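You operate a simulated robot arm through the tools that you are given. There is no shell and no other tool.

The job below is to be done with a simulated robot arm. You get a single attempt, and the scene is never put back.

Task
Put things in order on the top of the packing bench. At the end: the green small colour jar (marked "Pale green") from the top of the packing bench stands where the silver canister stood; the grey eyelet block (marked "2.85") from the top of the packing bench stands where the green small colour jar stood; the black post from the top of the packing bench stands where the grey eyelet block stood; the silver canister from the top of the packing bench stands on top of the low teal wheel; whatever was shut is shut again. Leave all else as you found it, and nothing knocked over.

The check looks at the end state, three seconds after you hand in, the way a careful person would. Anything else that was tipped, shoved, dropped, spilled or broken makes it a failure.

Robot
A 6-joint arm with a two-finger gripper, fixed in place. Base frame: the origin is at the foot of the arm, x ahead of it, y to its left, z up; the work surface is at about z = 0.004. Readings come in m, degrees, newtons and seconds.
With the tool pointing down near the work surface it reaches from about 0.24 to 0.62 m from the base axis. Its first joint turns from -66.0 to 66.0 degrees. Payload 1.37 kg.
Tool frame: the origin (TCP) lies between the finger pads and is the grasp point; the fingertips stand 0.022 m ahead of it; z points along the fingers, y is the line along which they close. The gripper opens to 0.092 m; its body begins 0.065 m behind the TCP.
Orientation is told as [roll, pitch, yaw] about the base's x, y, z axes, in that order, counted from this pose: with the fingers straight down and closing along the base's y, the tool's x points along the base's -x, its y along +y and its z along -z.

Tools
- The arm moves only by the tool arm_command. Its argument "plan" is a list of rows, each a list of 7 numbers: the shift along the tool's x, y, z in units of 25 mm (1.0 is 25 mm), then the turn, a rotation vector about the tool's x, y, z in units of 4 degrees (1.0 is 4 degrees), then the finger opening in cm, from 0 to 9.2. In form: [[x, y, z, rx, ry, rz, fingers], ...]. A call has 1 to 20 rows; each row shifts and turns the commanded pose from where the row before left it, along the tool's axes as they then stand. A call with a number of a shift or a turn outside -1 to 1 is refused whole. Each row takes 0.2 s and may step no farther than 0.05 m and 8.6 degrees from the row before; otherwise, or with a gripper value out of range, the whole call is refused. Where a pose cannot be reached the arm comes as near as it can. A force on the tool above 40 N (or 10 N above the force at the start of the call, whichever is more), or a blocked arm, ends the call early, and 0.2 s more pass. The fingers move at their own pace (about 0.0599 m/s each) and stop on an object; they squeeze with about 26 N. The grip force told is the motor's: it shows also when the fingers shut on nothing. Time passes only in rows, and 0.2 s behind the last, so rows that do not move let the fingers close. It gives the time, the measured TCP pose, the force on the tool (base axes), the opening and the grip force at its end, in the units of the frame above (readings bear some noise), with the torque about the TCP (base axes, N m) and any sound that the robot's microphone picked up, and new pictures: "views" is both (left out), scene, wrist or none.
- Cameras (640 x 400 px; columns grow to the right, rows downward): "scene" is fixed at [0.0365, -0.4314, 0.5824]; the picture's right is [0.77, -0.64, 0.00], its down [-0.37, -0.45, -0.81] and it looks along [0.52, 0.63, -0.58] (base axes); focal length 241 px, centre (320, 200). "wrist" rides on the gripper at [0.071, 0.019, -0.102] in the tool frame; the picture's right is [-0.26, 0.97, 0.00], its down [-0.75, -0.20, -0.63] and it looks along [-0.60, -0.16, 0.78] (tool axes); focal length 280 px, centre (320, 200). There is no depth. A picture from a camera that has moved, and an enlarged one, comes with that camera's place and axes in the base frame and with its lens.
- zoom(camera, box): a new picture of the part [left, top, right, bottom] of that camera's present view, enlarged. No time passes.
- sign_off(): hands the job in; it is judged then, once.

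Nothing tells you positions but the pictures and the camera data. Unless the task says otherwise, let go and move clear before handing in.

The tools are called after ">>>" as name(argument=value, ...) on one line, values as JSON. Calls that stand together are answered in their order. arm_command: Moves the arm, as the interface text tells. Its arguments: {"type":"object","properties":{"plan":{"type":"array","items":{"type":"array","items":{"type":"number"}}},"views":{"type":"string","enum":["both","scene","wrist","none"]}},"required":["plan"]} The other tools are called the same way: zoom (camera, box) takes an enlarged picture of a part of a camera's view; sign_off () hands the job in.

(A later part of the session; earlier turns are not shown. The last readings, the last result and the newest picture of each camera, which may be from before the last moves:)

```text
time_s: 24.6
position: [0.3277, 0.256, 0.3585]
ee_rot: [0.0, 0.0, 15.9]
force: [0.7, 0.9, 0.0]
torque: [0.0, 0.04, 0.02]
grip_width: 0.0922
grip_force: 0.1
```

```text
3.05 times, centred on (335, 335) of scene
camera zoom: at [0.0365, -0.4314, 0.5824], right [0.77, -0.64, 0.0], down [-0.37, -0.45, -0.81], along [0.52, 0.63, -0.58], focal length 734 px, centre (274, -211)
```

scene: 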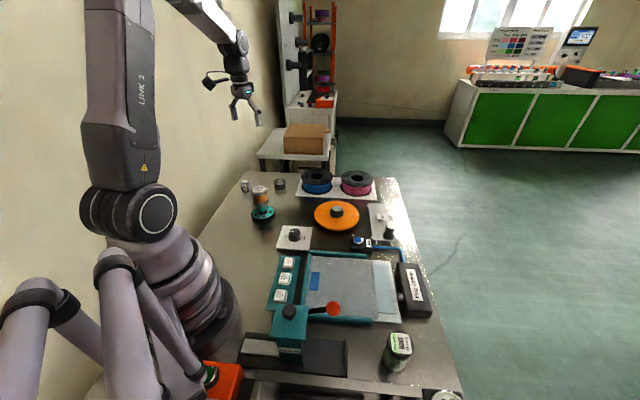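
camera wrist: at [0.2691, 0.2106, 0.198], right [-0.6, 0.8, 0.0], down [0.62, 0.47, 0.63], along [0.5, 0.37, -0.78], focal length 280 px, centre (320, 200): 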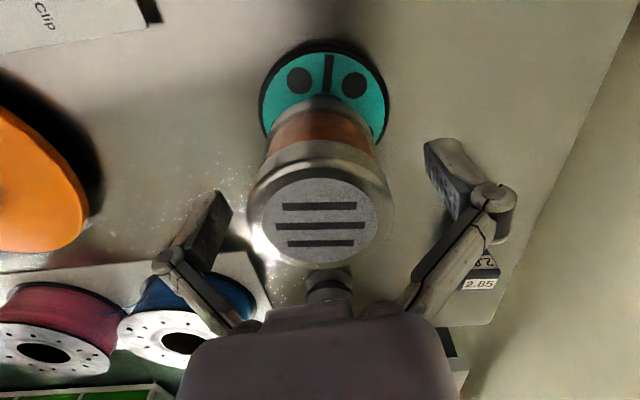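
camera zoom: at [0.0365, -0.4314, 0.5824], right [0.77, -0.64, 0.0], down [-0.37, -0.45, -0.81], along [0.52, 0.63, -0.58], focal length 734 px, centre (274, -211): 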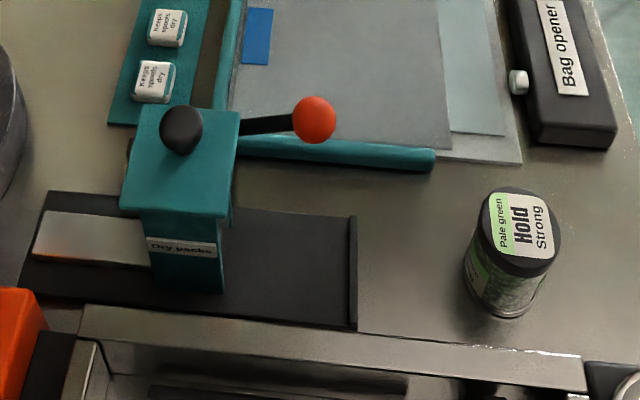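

The canister is stable on the wheel. I carry the gripper high across to the right side, towards the jar.

>>> arm_command(plan=[[0.533, -0.939, 0, 0, 0, 0, 9.2], [0.533, -0.939, 0, 0, 0, 0, 9.2], [0.533, -0.939, 0, 0, 0, 0, 9.2], [0.533, -0.939, 0, 0, 0, 0, 9.2], [0.533, -0.939, 0, 0, 0, 0, 9.2], [0.533, -0.939, 0, 0, 0, 0, 9.2], [0.533, -0.939, 0, 0, 0, 0, 9.2], [0.533, -0.939, 0, 0, 0, 0, 9.2], [0.533, -0.939, 0, 0, 0, 0, 9.2], [0.533, -0.939, 0, 0, 0, 0, 9.2], [0.533, -0.939, 0, 0, 0, 0, 9.2], [0.533, -0.939, 0, 0, 0, 0, 9.2], [0.533, -0.939, 0, 0, 0, 0, 9.2], [0.533, -0.939, 0, 0, 0, 0, 9.2], [0.533, -0.939, 0, 0, 0, 0, 9.2], [0.533, -0.939, 0, 0, 0, 0, 9.2], [0.533, -0.939, 0, 0, 0, 0, 9.2]], views="none")

>>> arm_command(plan=[[0, 0, 0, 0, 0, 1, 9.2], [0, 0, 0, 0, 0, 1, 9.2], [0, 0, 0, 0, 0, 1, 9.2], [0, 0, 0, 0, 0, 1, 9.2], [0, 0, 0, 0, 0, 1, 9.2], [0, 0, 0, 0, 0, 1, 9.2], [0, 0, 0, 0, 0, 1, 9.2], [0, 0, 0, 0, 0, 1, 9.2], [0, 0, 0, 0, 0, 1, 9.2], [0, 0, 0, 0, 0, 1, 9.2], [0, 0, 0, 0, 0, 1, 9.2], [0, 0, 0, 0, 0, 1, 9.2], [0, 0, 0, 0, 0, 1, 9.2], [0, 0, 0, 0, 0, 1, 9.2], [0, 0, 0, 0, 0, 1, 9.2], [0, 0, 0, 0, 0, 1, 9.2]], views="both")

```text
time_s: 28.2
position: [0.2169, -0.1893, 0.3591]
ee_rot: [0.0, 0.1, 16.0]
force: [-0.7, -0.2, 0.3]
torque: [0.01, 0.0, -0.04]
grip_width: 0.0921
grip_force: 0.2
```

```text
time_s: 31.6
position: [0.2211, -0.1901, 0.3565]
ee_rot: [0.1, 0.0, -48.1]
force: [0.4, 0.3, -0.9]
torque: [0.03, 0.01, 0.0]
grip_width: 0.0917
grip_force: 0.1
camera wrist: at [0.1873, -0.1243, 0.4604], right [0.89, 0.45, 0.0], down [0.35, -0.7, 0.63], along [0.28, -0.56, -0.78], focal length 280 px, centre (320, 200)
```

scene: 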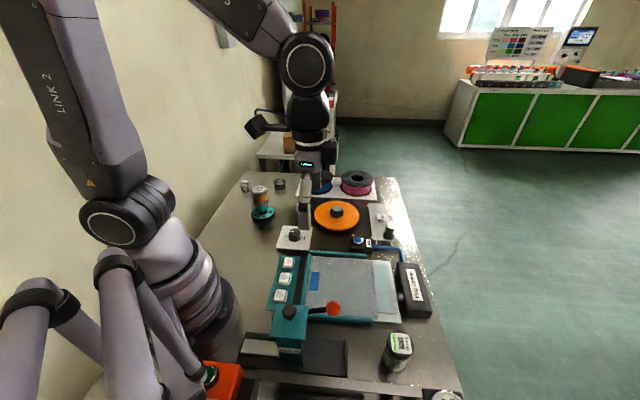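
wrist: 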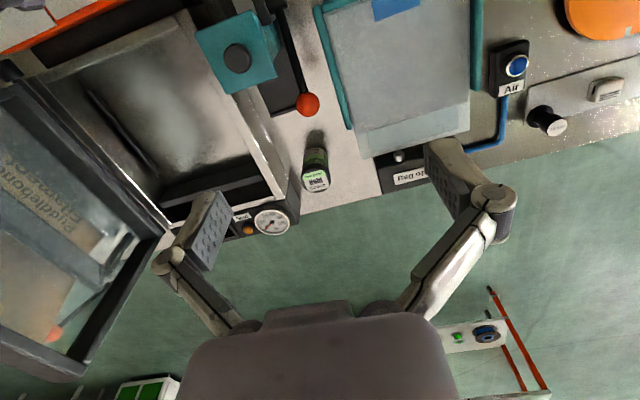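

The jar is visible between the fingers, with the press lever (red ball), bag plate and bag opener nearby. I zoom to fix the jar's position and height.

>>> zoom(camera="wrist", box=[270, 90, 380, 210])

>>> zoom(camera="scene", box=[365, 315, 435, 385])

>>> zoom(camera="wrist", box=[180, 0, 340, 120])

```text
3.33 times, centred on (325, 150) of wrist
camera zoom: at [0.1873, -0.1243, 0.4604], right [0.89, 0.45, 0.0], down [0.35, -0.7, 0.63], along [0.28, -0.56, -0.78], focal length 935 px, centre (303, 367)
```

zoom: 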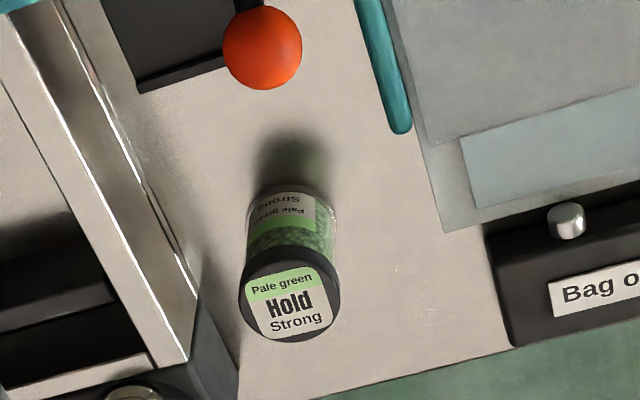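

```text
5.71 times, centred on (400, 350) of scene
camera zoom: at [0.0365, -0.4314, 0.5824], right [0.77, -0.64, 0.0], down [-0.37, -0.45, -0.81], along [0.52, 0.63, -0.58], focal length 1375 px, centre (-137, -657)
```

zoom: 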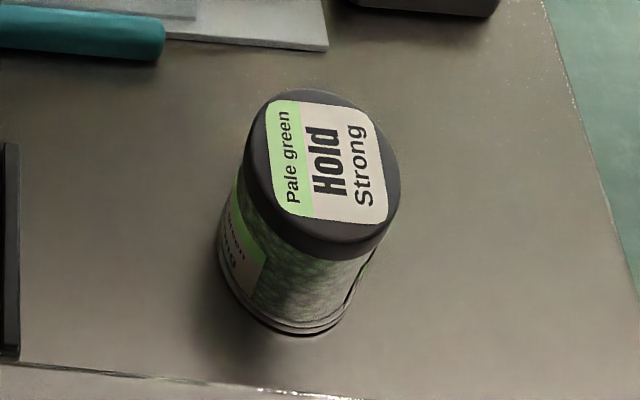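

```text
3.33 times, centred on (260, 60) of wrist
camera zoom: at [0.1873, -0.1243, 0.4604], right [0.89, 0.45, 0.0], down [0.35, -0.7, 0.63], along [0.28, -0.56, -0.78], focal length 935 px, centre (520, 667)
```

zoom: 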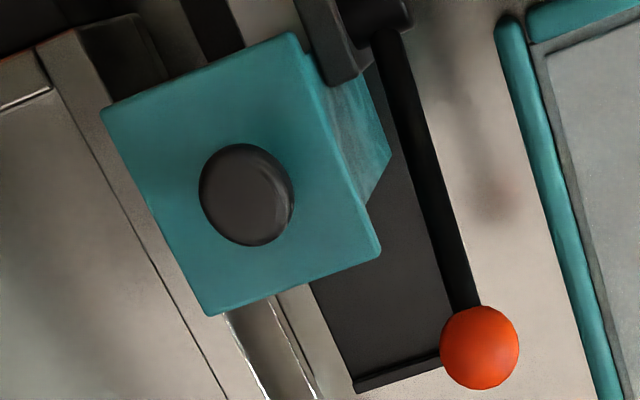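

The jar axis is about (0.302, -0.363) with the lid top near z 0.075; the lever ball is at about (0.23, -0.24, 0.12). I look at the frame and gauge next to the jar to choose a safe finger direction.

>>> zoom(camera="wrist", box=[160, 100, 400, 250])

>>> zoom(camera="scene", box=[320, 300, 480, 400])

```text
2.67 times, centred on (280, 175) of wrist
camera zoom: at [0.1873, -0.1243, 0.4604], right [0.89, 0.45, 0.0], down [0.35, -0.7, 0.63], along [0.28, -0.56, -0.78], focal length 748 px, centre (427, 267)
```

zoom: 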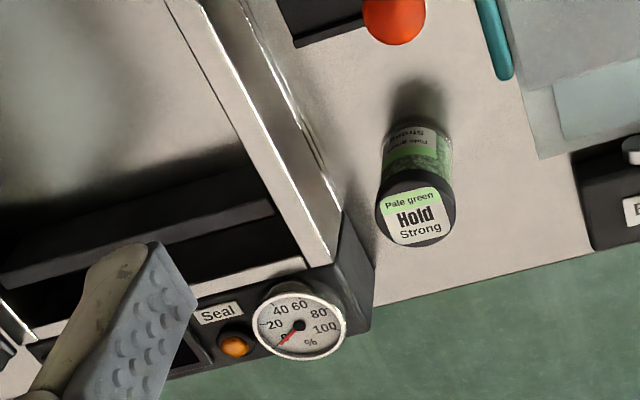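

```text
4.00 times, centred on (400, 350) of scene
camera zoom: at [0.0365, -0.4314, 0.5824], right [0.77, -0.64, 0.0], down [-0.37, -0.45, -0.81], along [0.52, 0.63, -0.58], focal length 963 px, centre (0, -400)
```

zoom: 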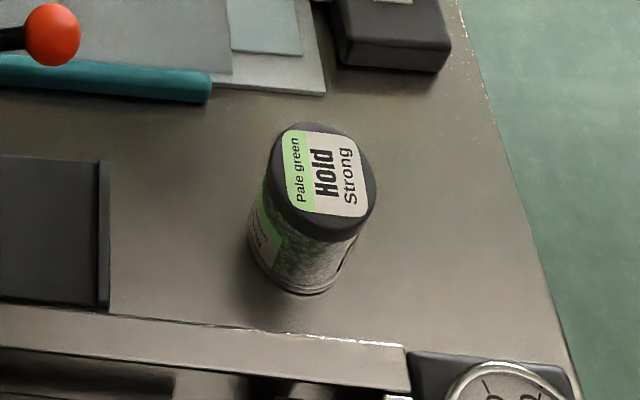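

A raised beam of the sealing box runs diagonally beside the jar, about 57 mm from its axis and about 35 mm high, so I will turn the gripper to yaw 20° so the fingers go in clear of it. First I turn, then move over the jar.

>>> arm_command(plan=[[0, 0, 0, 0, 0, -1, 9.2], [0, 0, 0, 0, 0, -1, 9.2], [0, 0, 0, 0, 0, -1, 9.2], [0, 0, 0, 0, 0, -1, 9.2], [0, 0, 0, 0, 0, -1, 9.2], [0, 0, 0, 0, 0, -1, 9.2], [0, 0, 0, 0, 0, -1, 9.2], [0, 0, 0, 0, 0, -1, 9.2], [0, 0, 0, 0, 0, -1, 9.2], [0, 0, 0, 0, 0, -1, 9.2], [0, 0, 0, 0, 0, -1, 9.2], [0, 0, 0, 0, 0, -1, 9.2], [0, 0, 0, 0, 0, -1, 9.2], [0, 0, 0, 0, 0, -1, 9.2], [0, 0, 0, 0, 0, -1, 9.2], [0, 0, 0, 0, 0, -1, 9.2], [0, 0, 0, 0, 0, -1, 9.2]], views="none")

>>> arm_command(plan=[[-0.085, -0.951, 0.685, 0, 0, 0, 9.2], [-0.085, -0.951, 0.685, 0, 0, 0, 9.2], [-0.085, -0.951, 0.685, 0, 0, 0, 9.2], [-0.085, -0.951, 0.685, 0, 0, 0, 9.2], [-0.085, -0.951, 0.685, 0, 0, 0, 9.2], [-0.085, -0.951, 0.685, 0, 0, 0, 9.2], [-0.085, -0.951, 0.685, 0, 0, 0, 9.2], [-0.085, -0.951, 0.685, 0, 0, 0, 9.2], [0, 0, 0, 0, 0, 0, 9.2]], views="both")

```text
time_s: 35.2
position: [0.221, -0.1899, 0.3577]
ee_rot: [-0.1, -0.1, 20.1]
force: [-0.9, -0.1, -0.2]
torque: [-0.01, 0.0, 0.04]
grip_width: 0.0919
grip_force: 0.0
```

```text
time_s: 37.2
position: [0.3015, -0.3626, 0.2202]
ee_rot: [0.0, 0.0, 19.9]
force: [0.4, -0.6, -0.1]
torque: [0.0, -0.01, 0.0]
grip_width: 0.0923
grip_force: 0.0
camera wrist: at [0.2273, -0.3683, 0.3242], right [-0.08, 1.0, 0.0], down [0.78, 0.07, 0.63], along [0.62, 0.05, -0.78], focal length 280 px, centre (320, 200)
```

scene: 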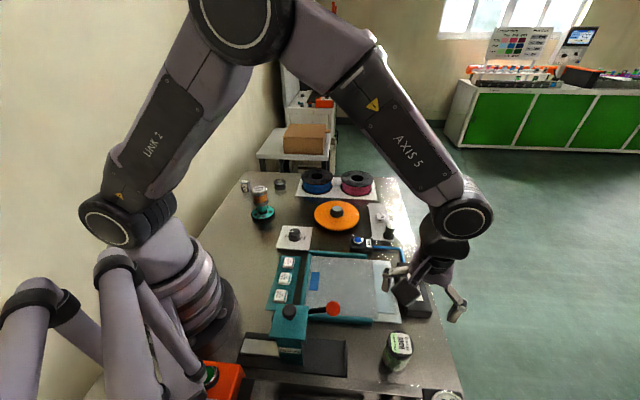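
wrist: 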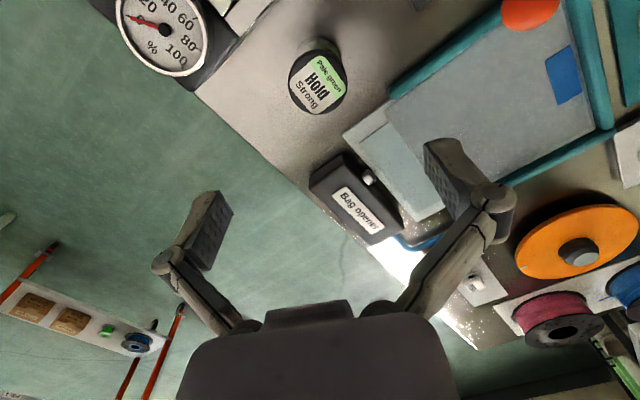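

I am above the jar, which lies on the tool axis column. I zoom in to refine.

>>> zoom(camera="wrist", box=[260, 20, 380, 130])

>>> zoom(camera="wrist", box=[100, 0, 400, 140])

```text
3.64 times, centred on (320, 75) of wrist
camera zoom: at [0.2273, -0.3683, 0.3242], right [-0.08, 1.0, 0.0], down [0.78, 0.07, 0.63], along [0.62, 0.05, -0.78], focal length 1020 px, centre (320, 654)
```

zoom: 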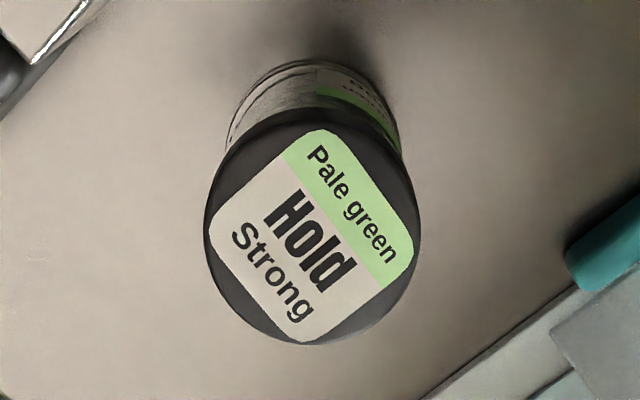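

```text
2.13 times, centred on (250, 70) of wrist
camera zoom: at [0.2273, -0.3683, 0.3242], right [-0.08, 1.0, 0.0], down [0.78, 0.07, 0.63], along [0.62, 0.05, -0.78], focal length 598 px, centre (469, 477)
```

zoom: 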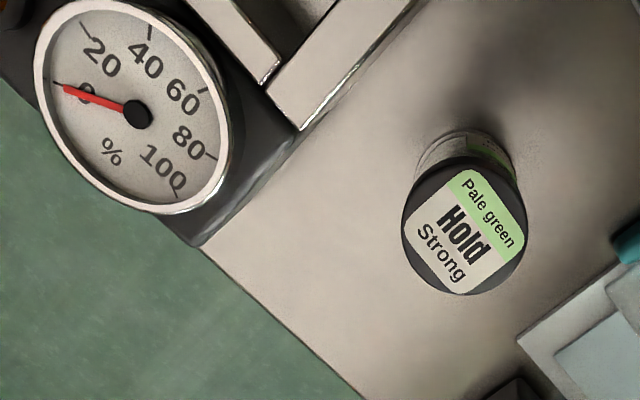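

The jar axis is at (0.301, -0.364), within about 1 mm of the tool axis. I lower to grip height and close the fingers on it.

>>> arm_command(plan=[[0.02, -0.04, 0.98, 0, 0, 0, 9.2], [0, 0, 0.98, 0, 0, 0, 9.2], [0, 0, 0.98, 0, 0, 0, 9.2], [0, 0, 0.98, 0, 0, 0, 9.2], [0, 0, 0.98, 0, 0, 0, 9.2], [0, 0, 0.98, 0, 0, 0, 9.2], [0, 0, 0.98, 0, 0, 0, 9.2], [0, 0, 0, 0, 0, 0, 9.2]], views="both")

```text
time_s: 39.0
position: [0.2989, -0.3646, 0.0487]
ee_rot: [0.0, 0.0, 20.0]
force: [-0.1, -0.3, 0.0]
torque: [-0.01, -0.01, 0.02]
grip_width: 0.0922
grip_force: 0.2
camera wrist: at [0.2258, -0.3705, 0.1519], right [-0.08, 1.0, 0.0], down [0.78, 0.07, 0.63], along [0.62, 0.05, -0.78], focal length 280 px, centre (320, 200)
```

scene: 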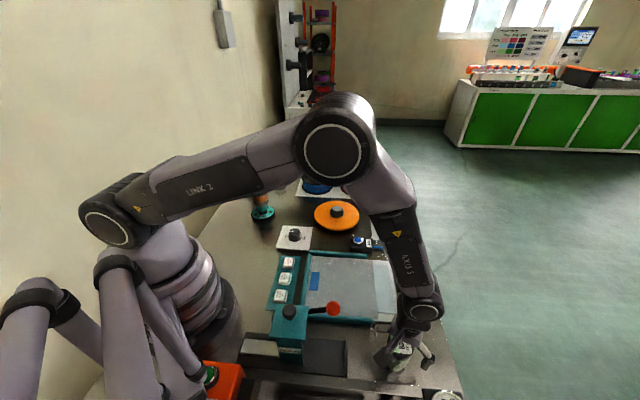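
wrist: 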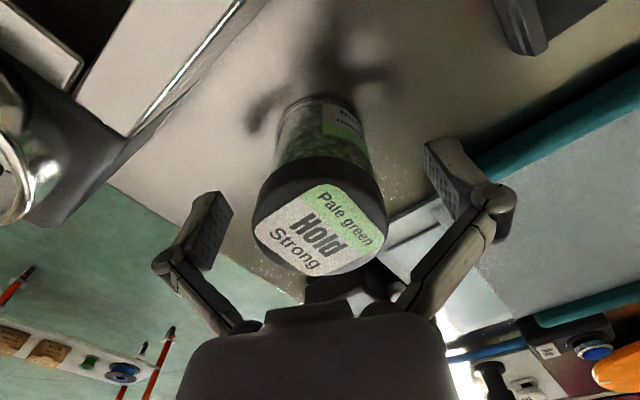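

Jar is between the fingers, a couple of millimetres ahead; I nudge forward 2 mm and close.

>>> arm_command(plan=[[-0.08, 0, 0, 0, 0, 0, 9.2], [0, 0, 0, 0, 0, 0, 7.0], [0, 0, 0, 0, 0, 0, 4.0], [0, 0, 0, 0, 0, 0, 4.0], [0, 0, 0, 0, 0, 0, 4.0], [0, 0, 0, 0, 0, 0, 4.0], [0, 0, 0, 0, 0, 0, 4.0]], views="wrist")

```text
time_s: 40.6
position: [0.3028, -0.3631, 0.0495]
ee_rot: [0.0, 0.1, 19.9]
force: [0.8, 0.8, 4.0]
torque: [0.03, 0.02, -0.01]
grip_width: 0.0505
grip_force: 26.2
camera wrist: at [0.2286, -0.3697, 0.1531], right [-0.08, 1.0, 0.0], down [0.78, 0.07, 0.63], along [0.62, 0.05, -0.78], focal length 280 px, centre (320, 200)
```

wrist: 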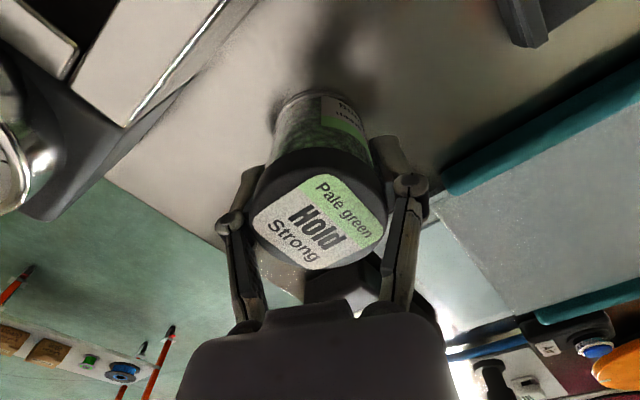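

The jar is held (50.5 mm). I lift it straight up and bring it across high over the bench.

>>> arm_command(plan=[[0, 0, -0.4, 0, 0, 0, 4.0], [0, 0, -0.8, 0, 0, 0, 4.0], [0, 0, -1, 0, 0, 0, 4.0], [0, 0, -1, 0, 0, 0, 4.0], [0, 0, -1, 0, 0, 0, 4.0], [0, 0, -1, 0, 0, 0, 4.0], [0, 0, -1, 0, 0, 0, 4.0], [0, 0, -1, 0, 0, 0, 4.0], [0, 0, -1, 0, 0, 0, 4.0], [0, 0, -1, 0, 0, 0, 4.0], [0, 0, -1, 0, 0, 0, 4.0], [0, 0, 0, 0, 0, 0, 4.0]], views="both")

```text
time_s: 43.2
position: [0.3041, -0.3658, 0.3047]
ee_rot: [-0.1, 0.0, 19.9]
force: [0.9, -0.6, -2.0]
torque: [0.01, 0.0, 0.0]
grip_width: 0.0503
grip_force: 26.3
camera wrist: at [0.2298, -0.3709, 0.4087], right [-0.08, 1.0, 0.0], down [0.78, 0.07, 0.63], along [0.62, 0.05, -0.78], focal length 280 px, centre (320, 200)
```

scene: 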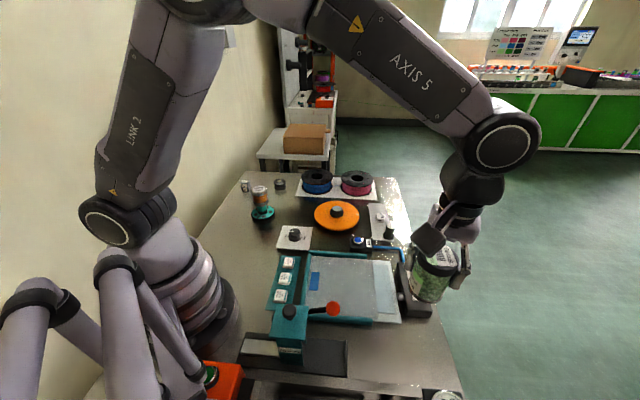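
wrist: 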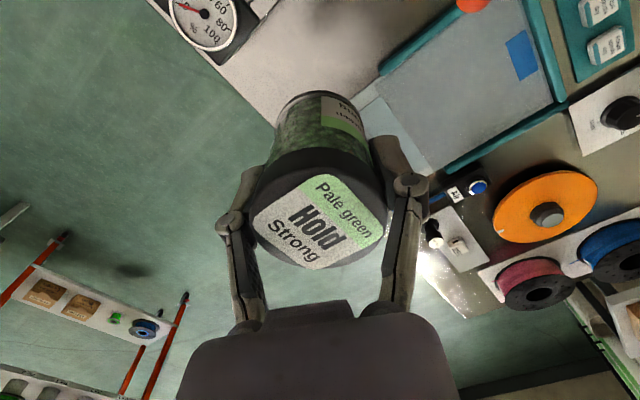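

The jar is lifted cleanly. I carry it over to the canister's old spot by way of (0.33, 0).

>>> arm_command(plan=[[-0.431, 0.95, 0, 0, 0, 0, 4.0], [-0.431, 0.95, 0, 0, 0, 0, 4.0], [-0.431, 0.95, 0, 0, 0, 0, 4.0], [-0.431, 0.95, 0, 0, 0, 0, 4.0], [-0.431, 0.95, 0, 0, 0, 0, 4.0], [-0.431, 0.95, 0, 0, 0, 0, 4.0], [-0.431, 0.95, 0, 0, 0, 0, 4.0], [-0.431, 0.95, 0, 0, 0, 0, 4.0], [-0.431, 0.95, 0, 0, 0, 0, 4.0], [-0.431, 0.95, 0, 0, 0, 0, 4.0], [-0.431, 0.95, 0, 0, 0, 0, 4.0], [-0.431, 0.95, 0, 0, 0, 0, 4.0], [-0.431, 0.95, 0, 0, 0, 0, 4.0], [-0.431, 0.95, 0, 0, 0, 0, 4.0]], views="none")

>>> arm_command(plan=[[0.216, 0.9475, 0, 0, 0, 0, 4.0], [0.216, 0.9475, 0, 0, 0, 0, 4.0], [0.216, 0.9475, 0, 0, 0, 0, 4.0], [0.216, 0.9475, 0, 0, 0, 0, 4.0], [0.216, 0.9475, 0, 0, 0, 0, 4.0], [0.216, 0.9475, 0, 0, 0, 0, 4.0], [0.216, 0.9475, 0, 0, 0, 0, 4.0], [0.216, 0.9475, 0, 0, 0, 0, 4.0], [0.216, 0.9475, 0, 0, 0, 0, 4.0], [0.216, 0.9475, 0, 0, 0, 0, 4.0], [0.216, 0.9475, 0, 0, 0, 0, 4.0], [0.216, 0.9475, 0, 0, 0, 0, 4.0], [0, 0, 0, 0, 0, 0, 4.0]], views="both")

```text
time_s: 46.2
position: [0.3317, 0.0039, 0.3056]
ee_rot: [0.1, 0.0, 20.0]
force: [-0.2, 0.1, -2.0]
torque: [-0.03, 0.02, 0.04]
grip_width: 0.0502
grip_force: 26.2
```

```text
time_s: 49.0
position: [0.1752, 0.247, 0.3069]
ee_rot: [-0.1, 0.0, 20.0]
force: [0.1, 0.4, -2.8]
torque: [-0.01, 0.01, -0.01]
grip_width: 0.0501
grip_force: 25.4
camera wrist: at [0.1023, 0.2416, 0.4089], right [-0.08, 1.0, 0.0], down [0.78, 0.07, 0.63], along [0.62, 0.05, -0.78], focal length 280 px, centre (320, 200)
```

scene: 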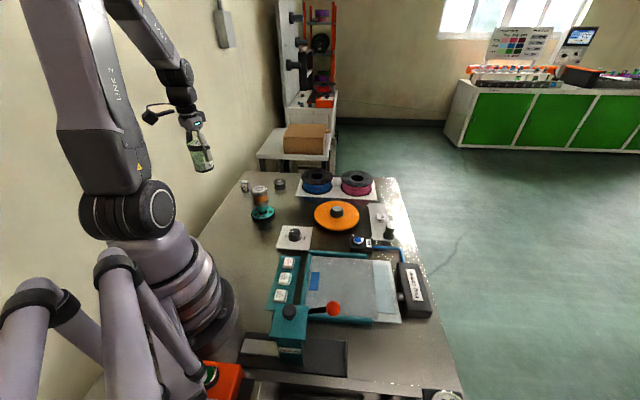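
wrist: 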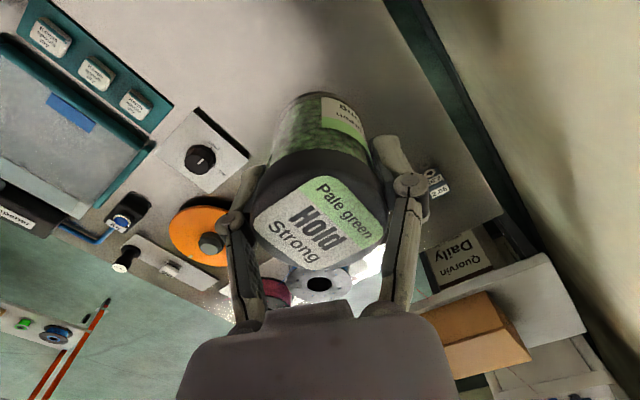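

The jar is over the old canister spot (0.173, 0.245). I lower it to just above the surface.

>>> arm_command(plan=[[0.04, 0, 0.9, 0, 0, 0, 4.0], [0, 0, 1, 0, 0, 0, 4.0], [0, 0, 1, 0, 0, 0, 4.0], [0, 0, 1, 0, 0, 0, 4.0], [0, 0, 1, 0, 0, 0, 4.0], [0, 0, 1, 0, 0, 0, 4.0], [0, 0, 1, 0, 0, 0, 4.0], [0, 0, 1, 0, 0, 0, 4.0], [0, 0, 1, 0, 0, 0, 4.0], [0, 0, 0.7, 0, 0, 0, 4.0], [0, 0, 0.3, 0, 0, 0, 4.0], [0, 0, 0, 0, 0, 0, 4.0]], views="both")

```text
time_s: 51.6
position: [0.1729, 0.2477, 0.0559]
ee_rot: [0.0, 0.1, 20.0]
force: [-0.5, 0.8, -1.9]
torque: [0.04, 0.02, 0.03]
grip_width: 0.0502
grip_force: 26.0
camera wrist: at [0.0995, 0.2409, 0.1595], right [-0.08, 1.0, 0.0], down [0.78, 0.07, 0.63], along [0.62, 0.05, -0.78], focal length 280 px, centre (320, 200)
```

scene: 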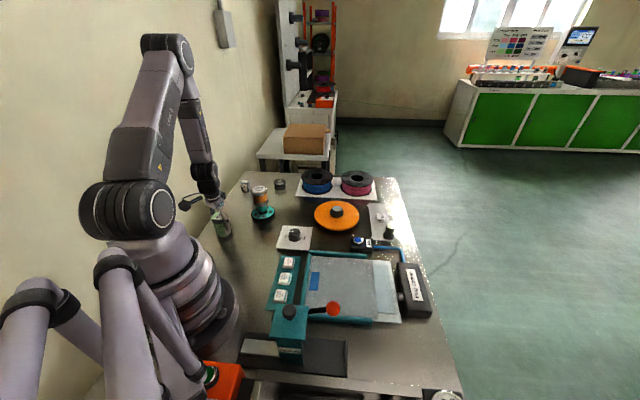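
wrist: 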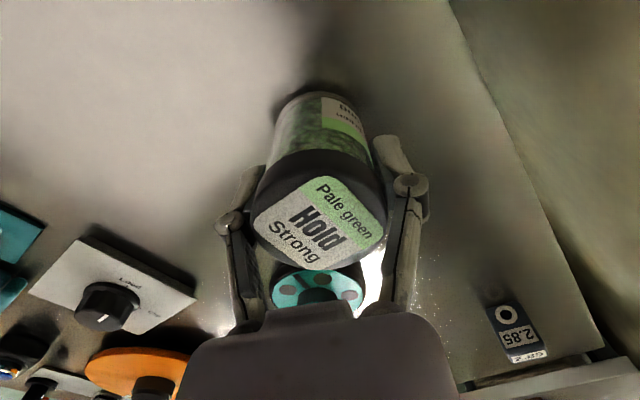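

The jar is a few millimetres above the surface and about 2 mm too far left; I correct and set it down in small steps.

>>> arm_command(plan=[[0.02, -0.075, 0.0, 0, 0, 0, 4.0], [0, 0, 0.12, 0, 0, 0, 4.0], [0, 0, 0.08, 0, 0, 0, 4.0], [0, 0, 0, 0, 0, 0, 4.0]], views="none")

>>> arm_command(plan=[[0, 0, 0.05, 0, 0, 0, 4.0], [0, 0, 0, 0, 0, 0, 4.0]], views="none")

```text
time_s: 52.6
position: [0.1734, 0.2435, 0.0528]
ee_rot: [0.0, 0.0, 20.1]
force: [1.4, -0.1, -0.5]
torque: [0.0, 0.0, -0.01]
grip_width: 0.0502
grip_force: 26.2
```

```text
time_s: 53.2
position: [0.1727, 0.2432, 0.0509]
ee_rot: [0.0, -0.1, 20.1]
force: [-0.3, 0.0, -0.5]
torque: [0.01, 0.0, 0.05]
grip_width: 0.0503
grip_force: 26.3
```

Not yet in firm contact (z about 0.051). I continue in 1 mm steps.

>>> arm_command(plan=[[0, 0, 0.05, 0, 0, 0, 4.0], [0, 0, 0, 0, 0, 0, 4.0]], views="none")

>>> arm_command(plan=[[0, 0, 0.03, 0, 0, 0, 4.0], [0, 0, 0, 0, 0, 0, 4.0]], views="scene")

>>> zoom(camera="scene", box=[195, 190, 250, 245])

```text
time_s: 53.8
position: [0.1727, 0.2438, 0.0487]
ee_rot: [-0.1, -0.1, 20.1]
force: [2.0, -6.0, 19.4]
torque: [-0.11, -0.07, -0.02]
grip_width: 0.0504
grip_force: 25.7
```

```text
time_s: 54.4
position: [0.172, 0.2447, 0.0482]
ee_rot: [0.0, -0.1, 19.9]
force: [5.4, -2.4, 17.2]
torque: [-0.12, -0.03, 0.05]
grip_width: 0.05
grip_force: 25.7
```

scene: 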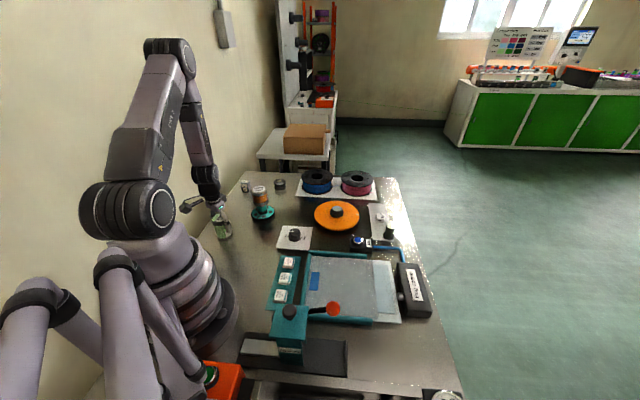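

```text
7.27 times, centred on (222, 218) of scene
camera zoom: at [0.0365, -0.4314, 0.5824], right [0.77, -0.64, 0.0], down [-0.37, -0.45, -0.81], along [0.52, 0.63, -0.58], focal length 1750 px, centre (1029, 73)
```

zoom: 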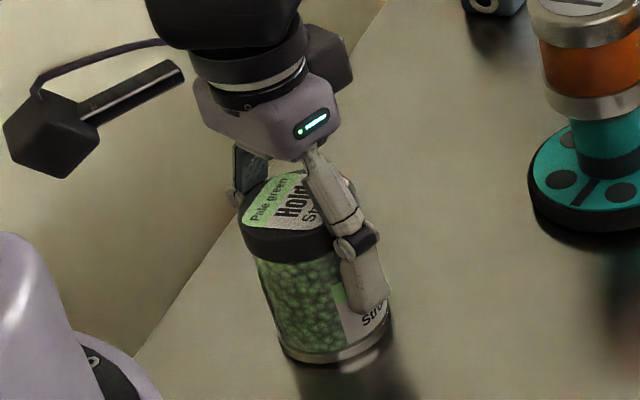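

The jar is standing on the surface at (0.172, 0.2445). I ease the push and open the fingers.

>>> arm_command(plan=[[0, 0, -0.05, 0, 0, 0, 4.0], [0, 0, 0, 0, 0, 0, 4.0], [0, 0, 0, 0, 0, 0, 5.5], [0, 0, 0, 0, 0, 0, 7.5], [0, 0, 0, 0, 0, 0, 9.2], [0, 0, 0, 0, 0, 0, 9.2], [0, 0, 0, 0, 0, 0, 9.2]], views="both")

```text
time_s: 56.0
position: [0.1723, 0.2435, 0.0501]
ee_rot: [0.0, 0.0, 20.0]
force: [-0.6, -0.6, -0.5]
torque: [0.01, -0.01, 0.01]
grip_width: 0.0918
grip_force: 0.2
camera wrist: at [0.0991, 0.2376, 0.153], right [-0.08, 1.0, 0.0], down [0.78, 0.07, 0.63], along [0.62, 0.05, -0.78], focal length 280 px, centre (320, 200)
```

scene: 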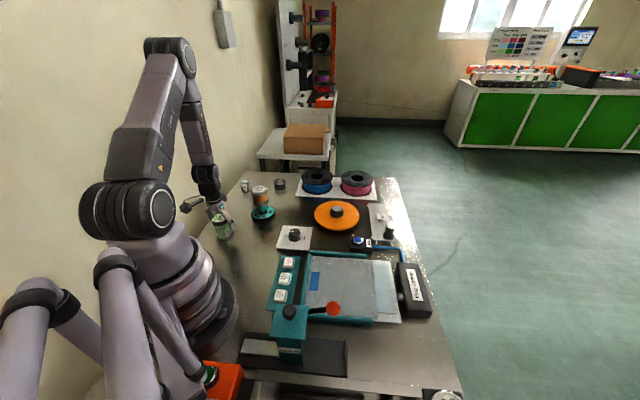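
wrist: 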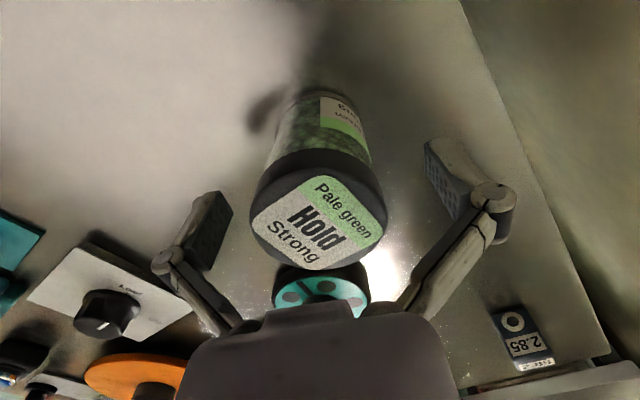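

The jar stands free in its new place. I rise and turn to look at the eyelet block.

>>> arm_command(plan=[[0, 0, -0.5, 0, 0, 0, 9.2], [0, 0, -1, 0, 0, 0, 9.2], [0, 0, -1, 0, 0, 0, 9.2], [0, 0, -1, 0, 0, 0, 9.2], [0, 0, -1, 0, 0, 0, 9.2], [0, 0, -1, 0, 0, 0, 9.2], [0, 0, -1, 0, 0, 0, 9.2], [0, 0, -1, 0, 0, 0, 9.2], [0, 0, -0.5, 0, 0, 0, 9.2], [0, 0, 0, 0, 0, -1, 9.2], [0, 0, 0, 0, 0, -1, 9.2], [0, 0, 0, 0, 0, -1, 9.2], [0, 0, 0, 0, 0, -1, 9.2], [0, 0, 0, 0, 0, -1, 9.2], [0, 0, 0, 0, 0, -1, 9.2], [0, 0, 0, 0, 0, -1, 9.2], [0, 0, 0, 0, 0, -1, 9.2]], views="both")

>>> zoom(camera="scene", box=[195, 170, 300, 245])

```text
time_s: 59.6
position: [0.1724, 0.2437, 0.2499]
ee_rot: [0.0, 0.0, 52.2]
force: [0.2, 0.0, 0.3]
torque: [0.0, 0.01, 0.0]
grip_width: 0.092
grip_force: 0.0
camera wrist: at [0.1131, 0.1998, 0.3533], right [-0.6, 0.8, 0.0], down [0.62, 0.47, 0.62], along [0.5, 0.38, -0.78], focal length 280 px, centre (320, 200)
```

scene: 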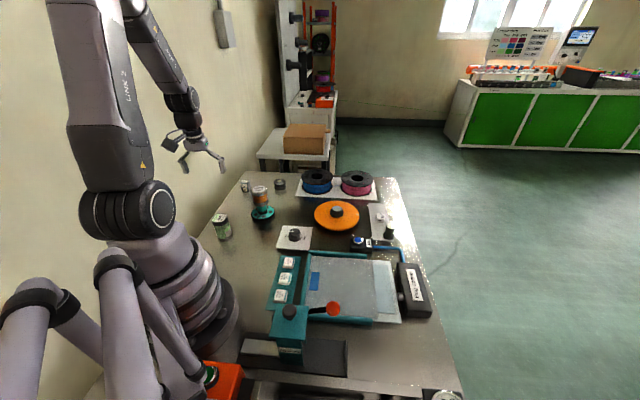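
wrist: 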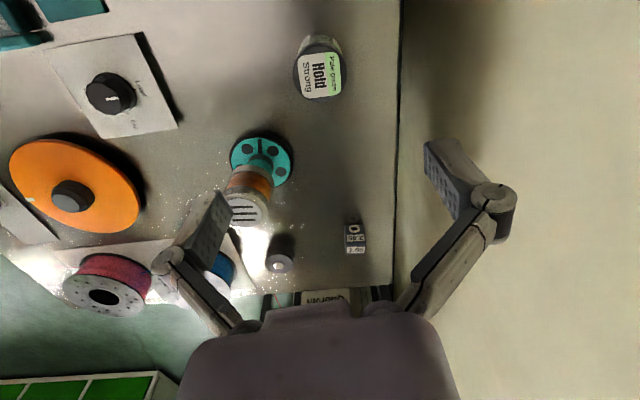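

```text
5.33 times, centred on (248, 208) of scene
camera zoom: at [0.0365, -0.4314, 0.5824], right [0.77, -0.64, 0.0], down [-0.37, -0.45, -0.81], along [0.52, 0.63, -0.58], focal length 1284 px, centre (707, 160)
```

zoom: 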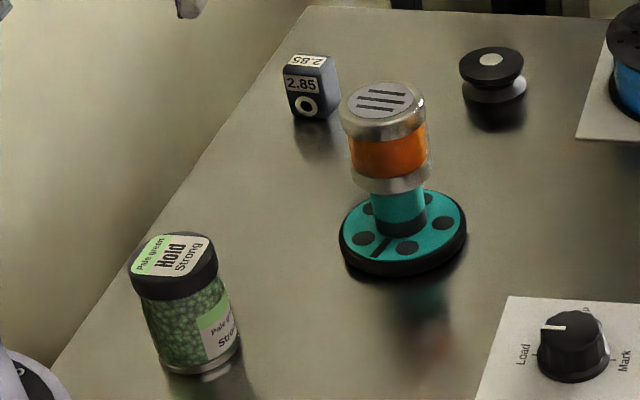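

The jar stands well at the canister's old spot. I move closer to the eyelet block for a precise fix on its position and orientation.

>>> arm_command(plan=[[-0.833, 0.248, 0.2, 0, 0, 0, 9.2], [-0.833, 0.248, 0.2, 0, 0, 0, 9.2], [-0.833, 0.248, 0.2, 0, 0, 0, 9.2], [-0.833, 0.248, 0.2, 0, 0, 0, 9.2], [-0.833, 0.248, 0.2, 0, 0, 0, 9.2], [-0.833, 0.248, 0.2, 0, 0, 0, 9.2], [0, 0, 0, 0, 0, 0, 9.2]], views="wrist")

>>> zoom(camera="wrist", box=[270, 130, 400, 260])

>>> zoom(camera="scene", box=[230, 170, 265, 200])

```text
time_s: 61.2
position: [0.218, 0.366, 0.2209]
ee_rot: [0.0, 0.0, 52.1]
force: [-0.4, 0.7, 0.4]
torque: [-0.01, 0.01, 0.03]
grip_width: 0.092
grip_force: 0.0
camera wrist: at [0.1585, 0.3215, 0.3238], right [-0.6, 0.8, 0.0], down [0.62, 0.47, 0.63], along [0.5, 0.37, -0.78], focal length 280 px, centre (320, 200)
```

wrist: 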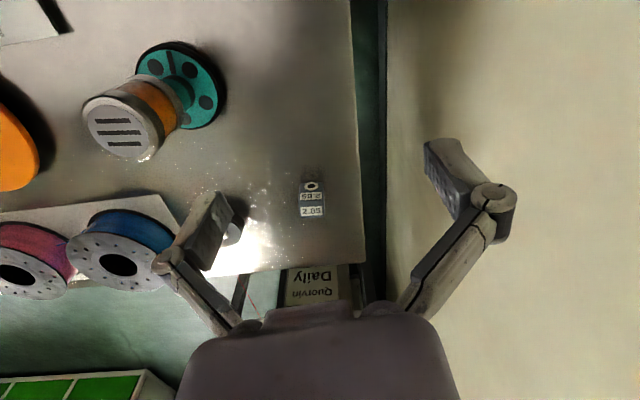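

```text
3.08 times, centred on (335, 195) of wrist
camera zoom: at [0.1585, 0.3215, 0.3238], right [-0.6, 0.8, 0.0], down [0.62, 0.47, 0.63], along [0.5, 0.37, -0.78], focal length 863 px, centre (274, 215)
```

zoom: 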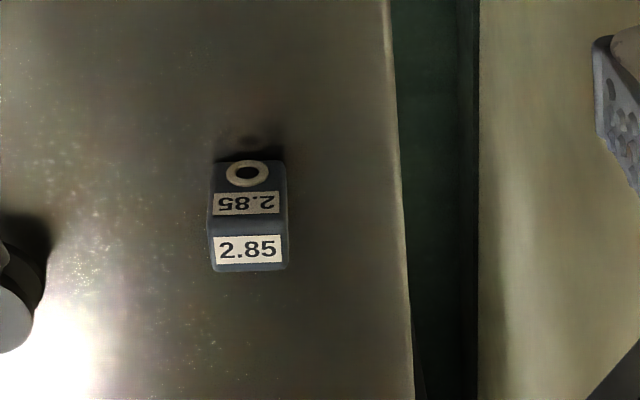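

```text
13.33 times, centred on (248, 185) of scene
camera zoom: at [0.0366, -0.4314, 0.5824], right [0.77, -0.64, 0.0], down [-0.37, -0.45, -0.81], along [0.52, 0.63, -0.58], focal length 3209 px, centre (1287, 400)
```

zoom: 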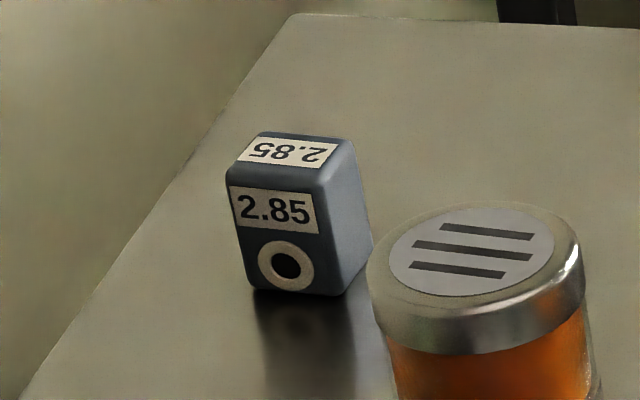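

The block is about 32 × 27 mm and 46 mm tall at about (0.355, 0.455), its sides facing azimuth ~41°/131°. I turn to yaw 41°, close across its 32 mm width, and hover above it first.

>>> arm_command(plan=[[0, 0, 0, 0, 0, 0.92, 9.2], [0, 0, 0, 0, 0, 0.92, 9.2], [0, 0, 0, 0, 0, 0.91, 9.2], [-0.925, -0.13, 0.52, 0, 0, 0, 9.2], [-0.925, -0.13, 0.52, 0, 0, 0, 9.2], [-0.925, -0.13, 0.52, 0, 0, 0, 9.2], [-0.925, -0.13, 0.52, 0, 0, 0, 9.2], [-0.925, -0.13, 0.52, 0, 0, 0, 9.2], [-0.925, -0.13, 0.52, 0, 0, 0, 9.2], [-0.925, -0.13, 0.52, 0, 0, 0, 9.2], [0, 0, 0, 0, 0, 0, 9.2]], views="both")

>>> zoom(camera="wrist", box=[260, 70, 380, 190])

```text
time_s: 63.6
position: [0.3561, 0.4547, 0.1295]
ee_rot: [0.0, 0.0, 41.0]
force: [-0.3, -0.3, 0.4]
torque: [0.01, -0.02, 0.01]
grip_width: 0.0921
grip_force: 0.0
camera wrist: at [0.2898, 0.4228, 0.2327], right [-0.44, 0.9, 0.0], down [0.7, 0.34, 0.62], along [0.56, 0.27, -0.78], focal length 280 px, centre (320, 200)
```

scene: 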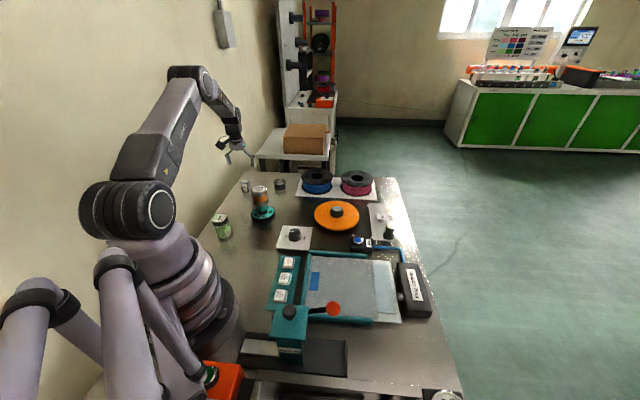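
wrist: 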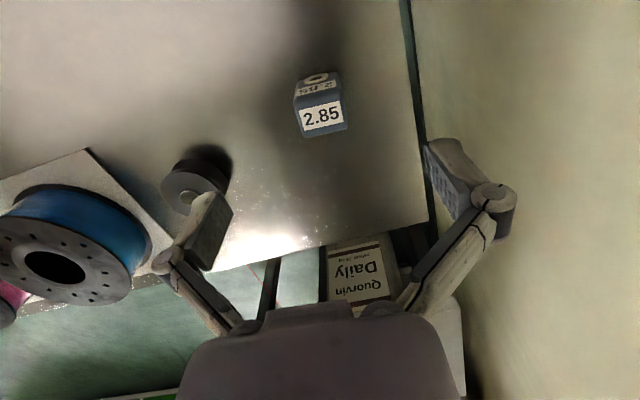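

```text
3.33 times, centred on (320, 130) of wrist
camera zoom: at [0.2898, 0.4228, 0.2327], right [-0.44, 0.9, 0.0], down [0.7, 0.34, 0.62], along [0.56, 0.27, -0.78], focal length 935 px, centre (320, 433)
```

zoom: 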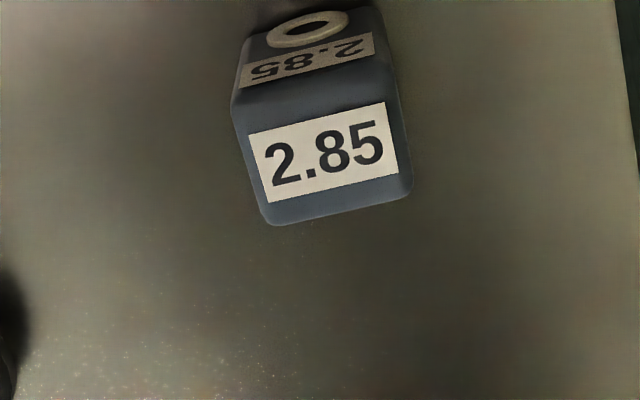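

The block is centred under the tool and aligned with the fingers. I lower and grip it.

>>> arm_command(plan=[[0, 0, 0.98, 0, 0, 0, 9.2], [0, 0, 0.98, 0, 0, 0, 9.2], [0, 0, 0.98, 0, 0, 0, 9.2], [0, 0, 0.9, 0, 0, 0, 9.2], [0, 0, 0, 0, 0, 0, 9.2]], views="both")

```text
time_s: 64.8
position: [0.3554, 0.4551, 0.0315]
ee_rot: [0.1, 0.0, 41.0]
force: [0.2, -0.1, 0.1]
torque: [0.0, -0.03, 0.0]
grip_width: 0.092
grip_force: 0.0
camera wrist: at [0.2888, 0.4227, 0.1342], right [-0.44, 0.9, 0.0], down [0.7, 0.34, 0.62], along [0.56, 0.27, -0.78], focal length 280 px, centre (320, 200)
```

scene: 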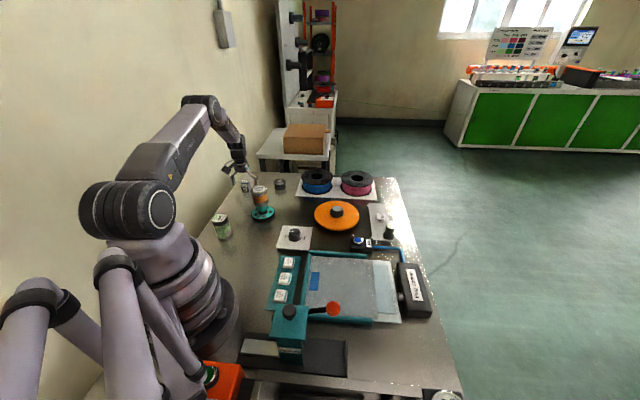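
wrist: 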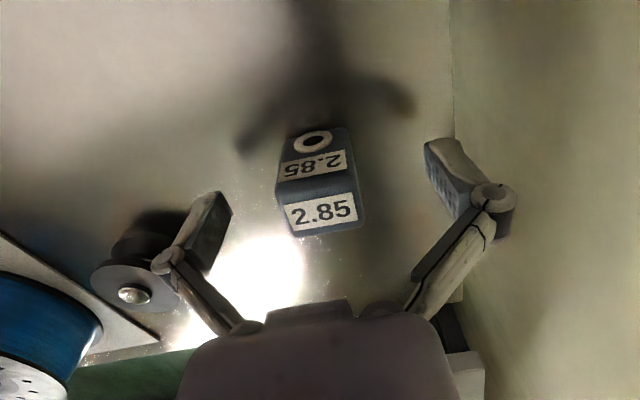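

The fingers straddle the block with room on both sides. I close them.

>>> arm_command(plan=[[0, 0, 0, 0, 0, 0, 6.0], [0, 0, 0, 0, 0, 0, 4.0], [0, 0, 0, 0, 0, 0, 2.0], [0, 0, 0, 0, 0, 0, 2.0], [0, 0, 0, 0, 0, 0, 2.0], [0, 0, 0, 0, 0, 0, 2.0], [0, 0, 0, 0, 0, 0, 2.0]], views="wrist")

```text
time_s: 66.4
position: [0.3559, 0.4554, 0.0308]
ee_rot: [0.1, 0.0, 41.0]
force: [-1.2, 0.2, 3.7]
torque: [-0.05, -0.03, -0.01]
grip_width: 0.0334
grip_force: 25.8
camera wrist: at [0.2889, 0.4228, 0.1347], right [-0.44, 0.9, 0.0], down [0.7, 0.34, 0.63], along [0.56, 0.27, -0.78], focal length 280 px, centre (320, 200)
```

wrist: 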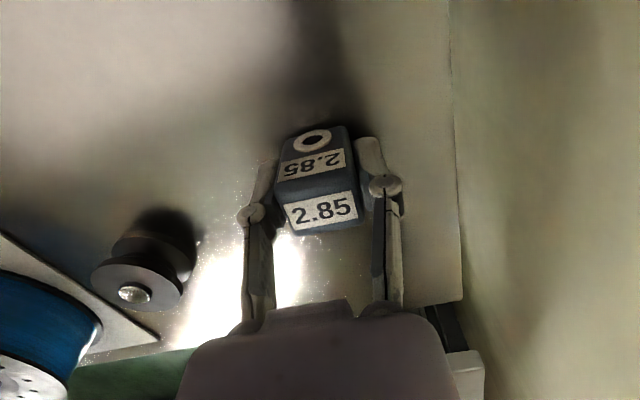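

The block is gripped (33 mm). I lift it and carry it over to the jar's old spot.

>>> arm_command(plan=[[0, 0, -0.4, 0, 0, 0, 2.0], [0, 0, -0.8, 0, 0, 0, 2.0], [0, 0, -0.95, 0, 0, 0, 2.0], [0, 0, -0.95, 0, 0, 0, 2.0], [0, 0, -0.95, 0, 0, 0, 2.0], [0, 0, -0.95, 0, 0, 0, 2.0], [0, 0, -0.95, 0, 0, 0, 2.0], [0, 0, -0.95, 0, 0, 0, 2.0], [0, 0, -0.95, 0, 0, 0, 2.0], [0, 0, -0.95, 0, 0, 0, 2.0], [0, 0, 0, 0, 0, 0, 2.0]], views="both")

>>> arm_command(plan=[[0.666, -0.991, 0, 0, 0, 0, 2.0], [0.666, -0.991, 0, 0, 0, 0, 2.0], [0.666, -0.991, 0, 0, 0, 0, 2.0], [0.666, -0.991, 0, 0, 0, 0, 2.0], [0.666, -0.991, 0, 0, 0, 0, 2.0], [0.666, -0.991, 0, 0, 0, 0, 2.0], [0.666, -0.991, 0, 0, 0, 0, 2.0], [0.666, -0.991, 0, 0, 0, 0, 2.0], [0.666, -0.991, 0, 0, 0, 0, 2.0], [0.666, -0.991, 0, 0, 0, 0, 2.0], [0.666, -0.991, 0, 0, 0, 0, 2.0], [0.666, -0.991, 0, 0, 0, 0, 2.0]], views="both")

```text
time_s: 68.8
position: [0.357, 0.4539, 0.2521]
ee_rot: [0.0, 0.0, 41.0]
force: [0.8, -0.4, 0.0]
torque: [-0.02, 0.01, 0.01]
grip_width: 0.0331
grip_force: 25.7
camera wrist: at [0.2909, 0.4226, 0.3563], right [-0.44, 0.9, 0.0], down [0.7, 0.34, 0.62], along [0.56, 0.27, -0.78], focal length 280 px, centre (320, 200)
```

scene: 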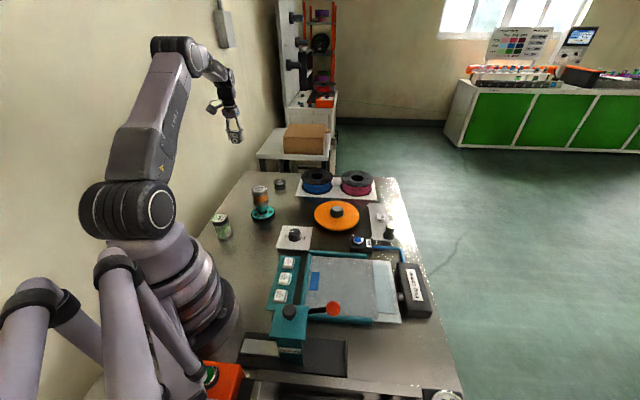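
wrist: 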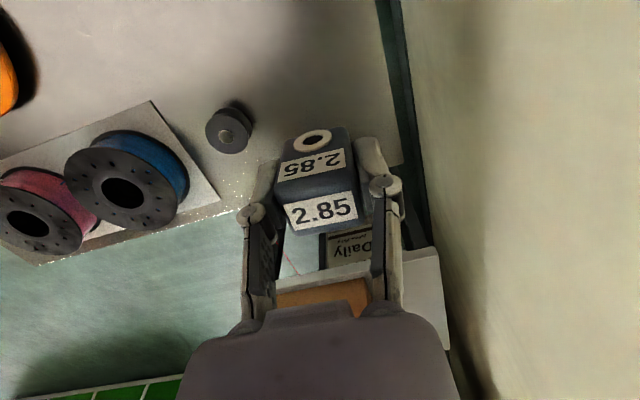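

```text
time_s: 71.4
position: [0.4007, 0.0971, 0.2544]
ee_rot: [0.0, 0.1, 41.1]
force: [0.0, 0.4, -0.4]
torque: [0.01, -0.02, 0.03]
grip_width: 0.0327
grip_force: 25.9
camera wrist: at [0.3346, 0.0648, 0.3578], right [-0.44, 0.9, 0.0], down [0.7, 0.34, 0.63], along [0.56, 0.27, -0.78], focal length 280 px, centre (320, 200)
```

scene: 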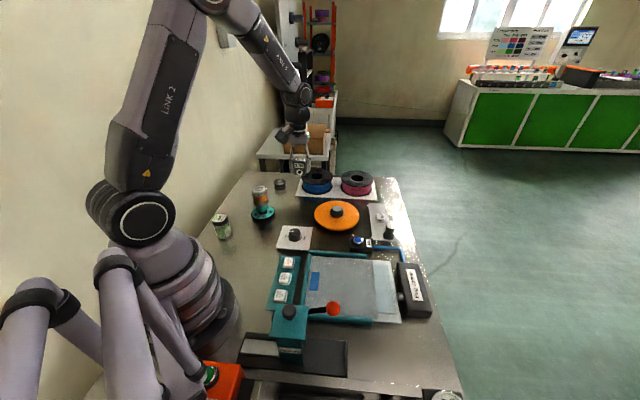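
wrist: 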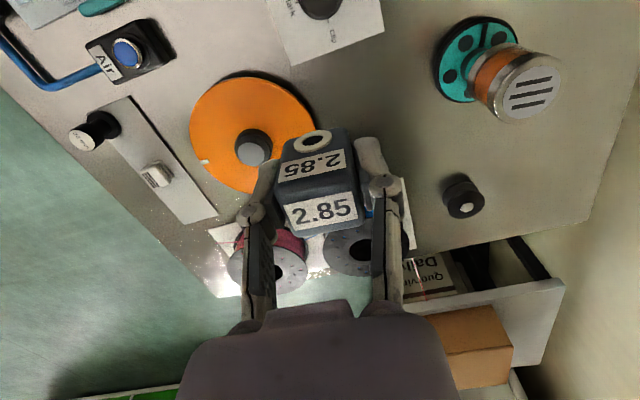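

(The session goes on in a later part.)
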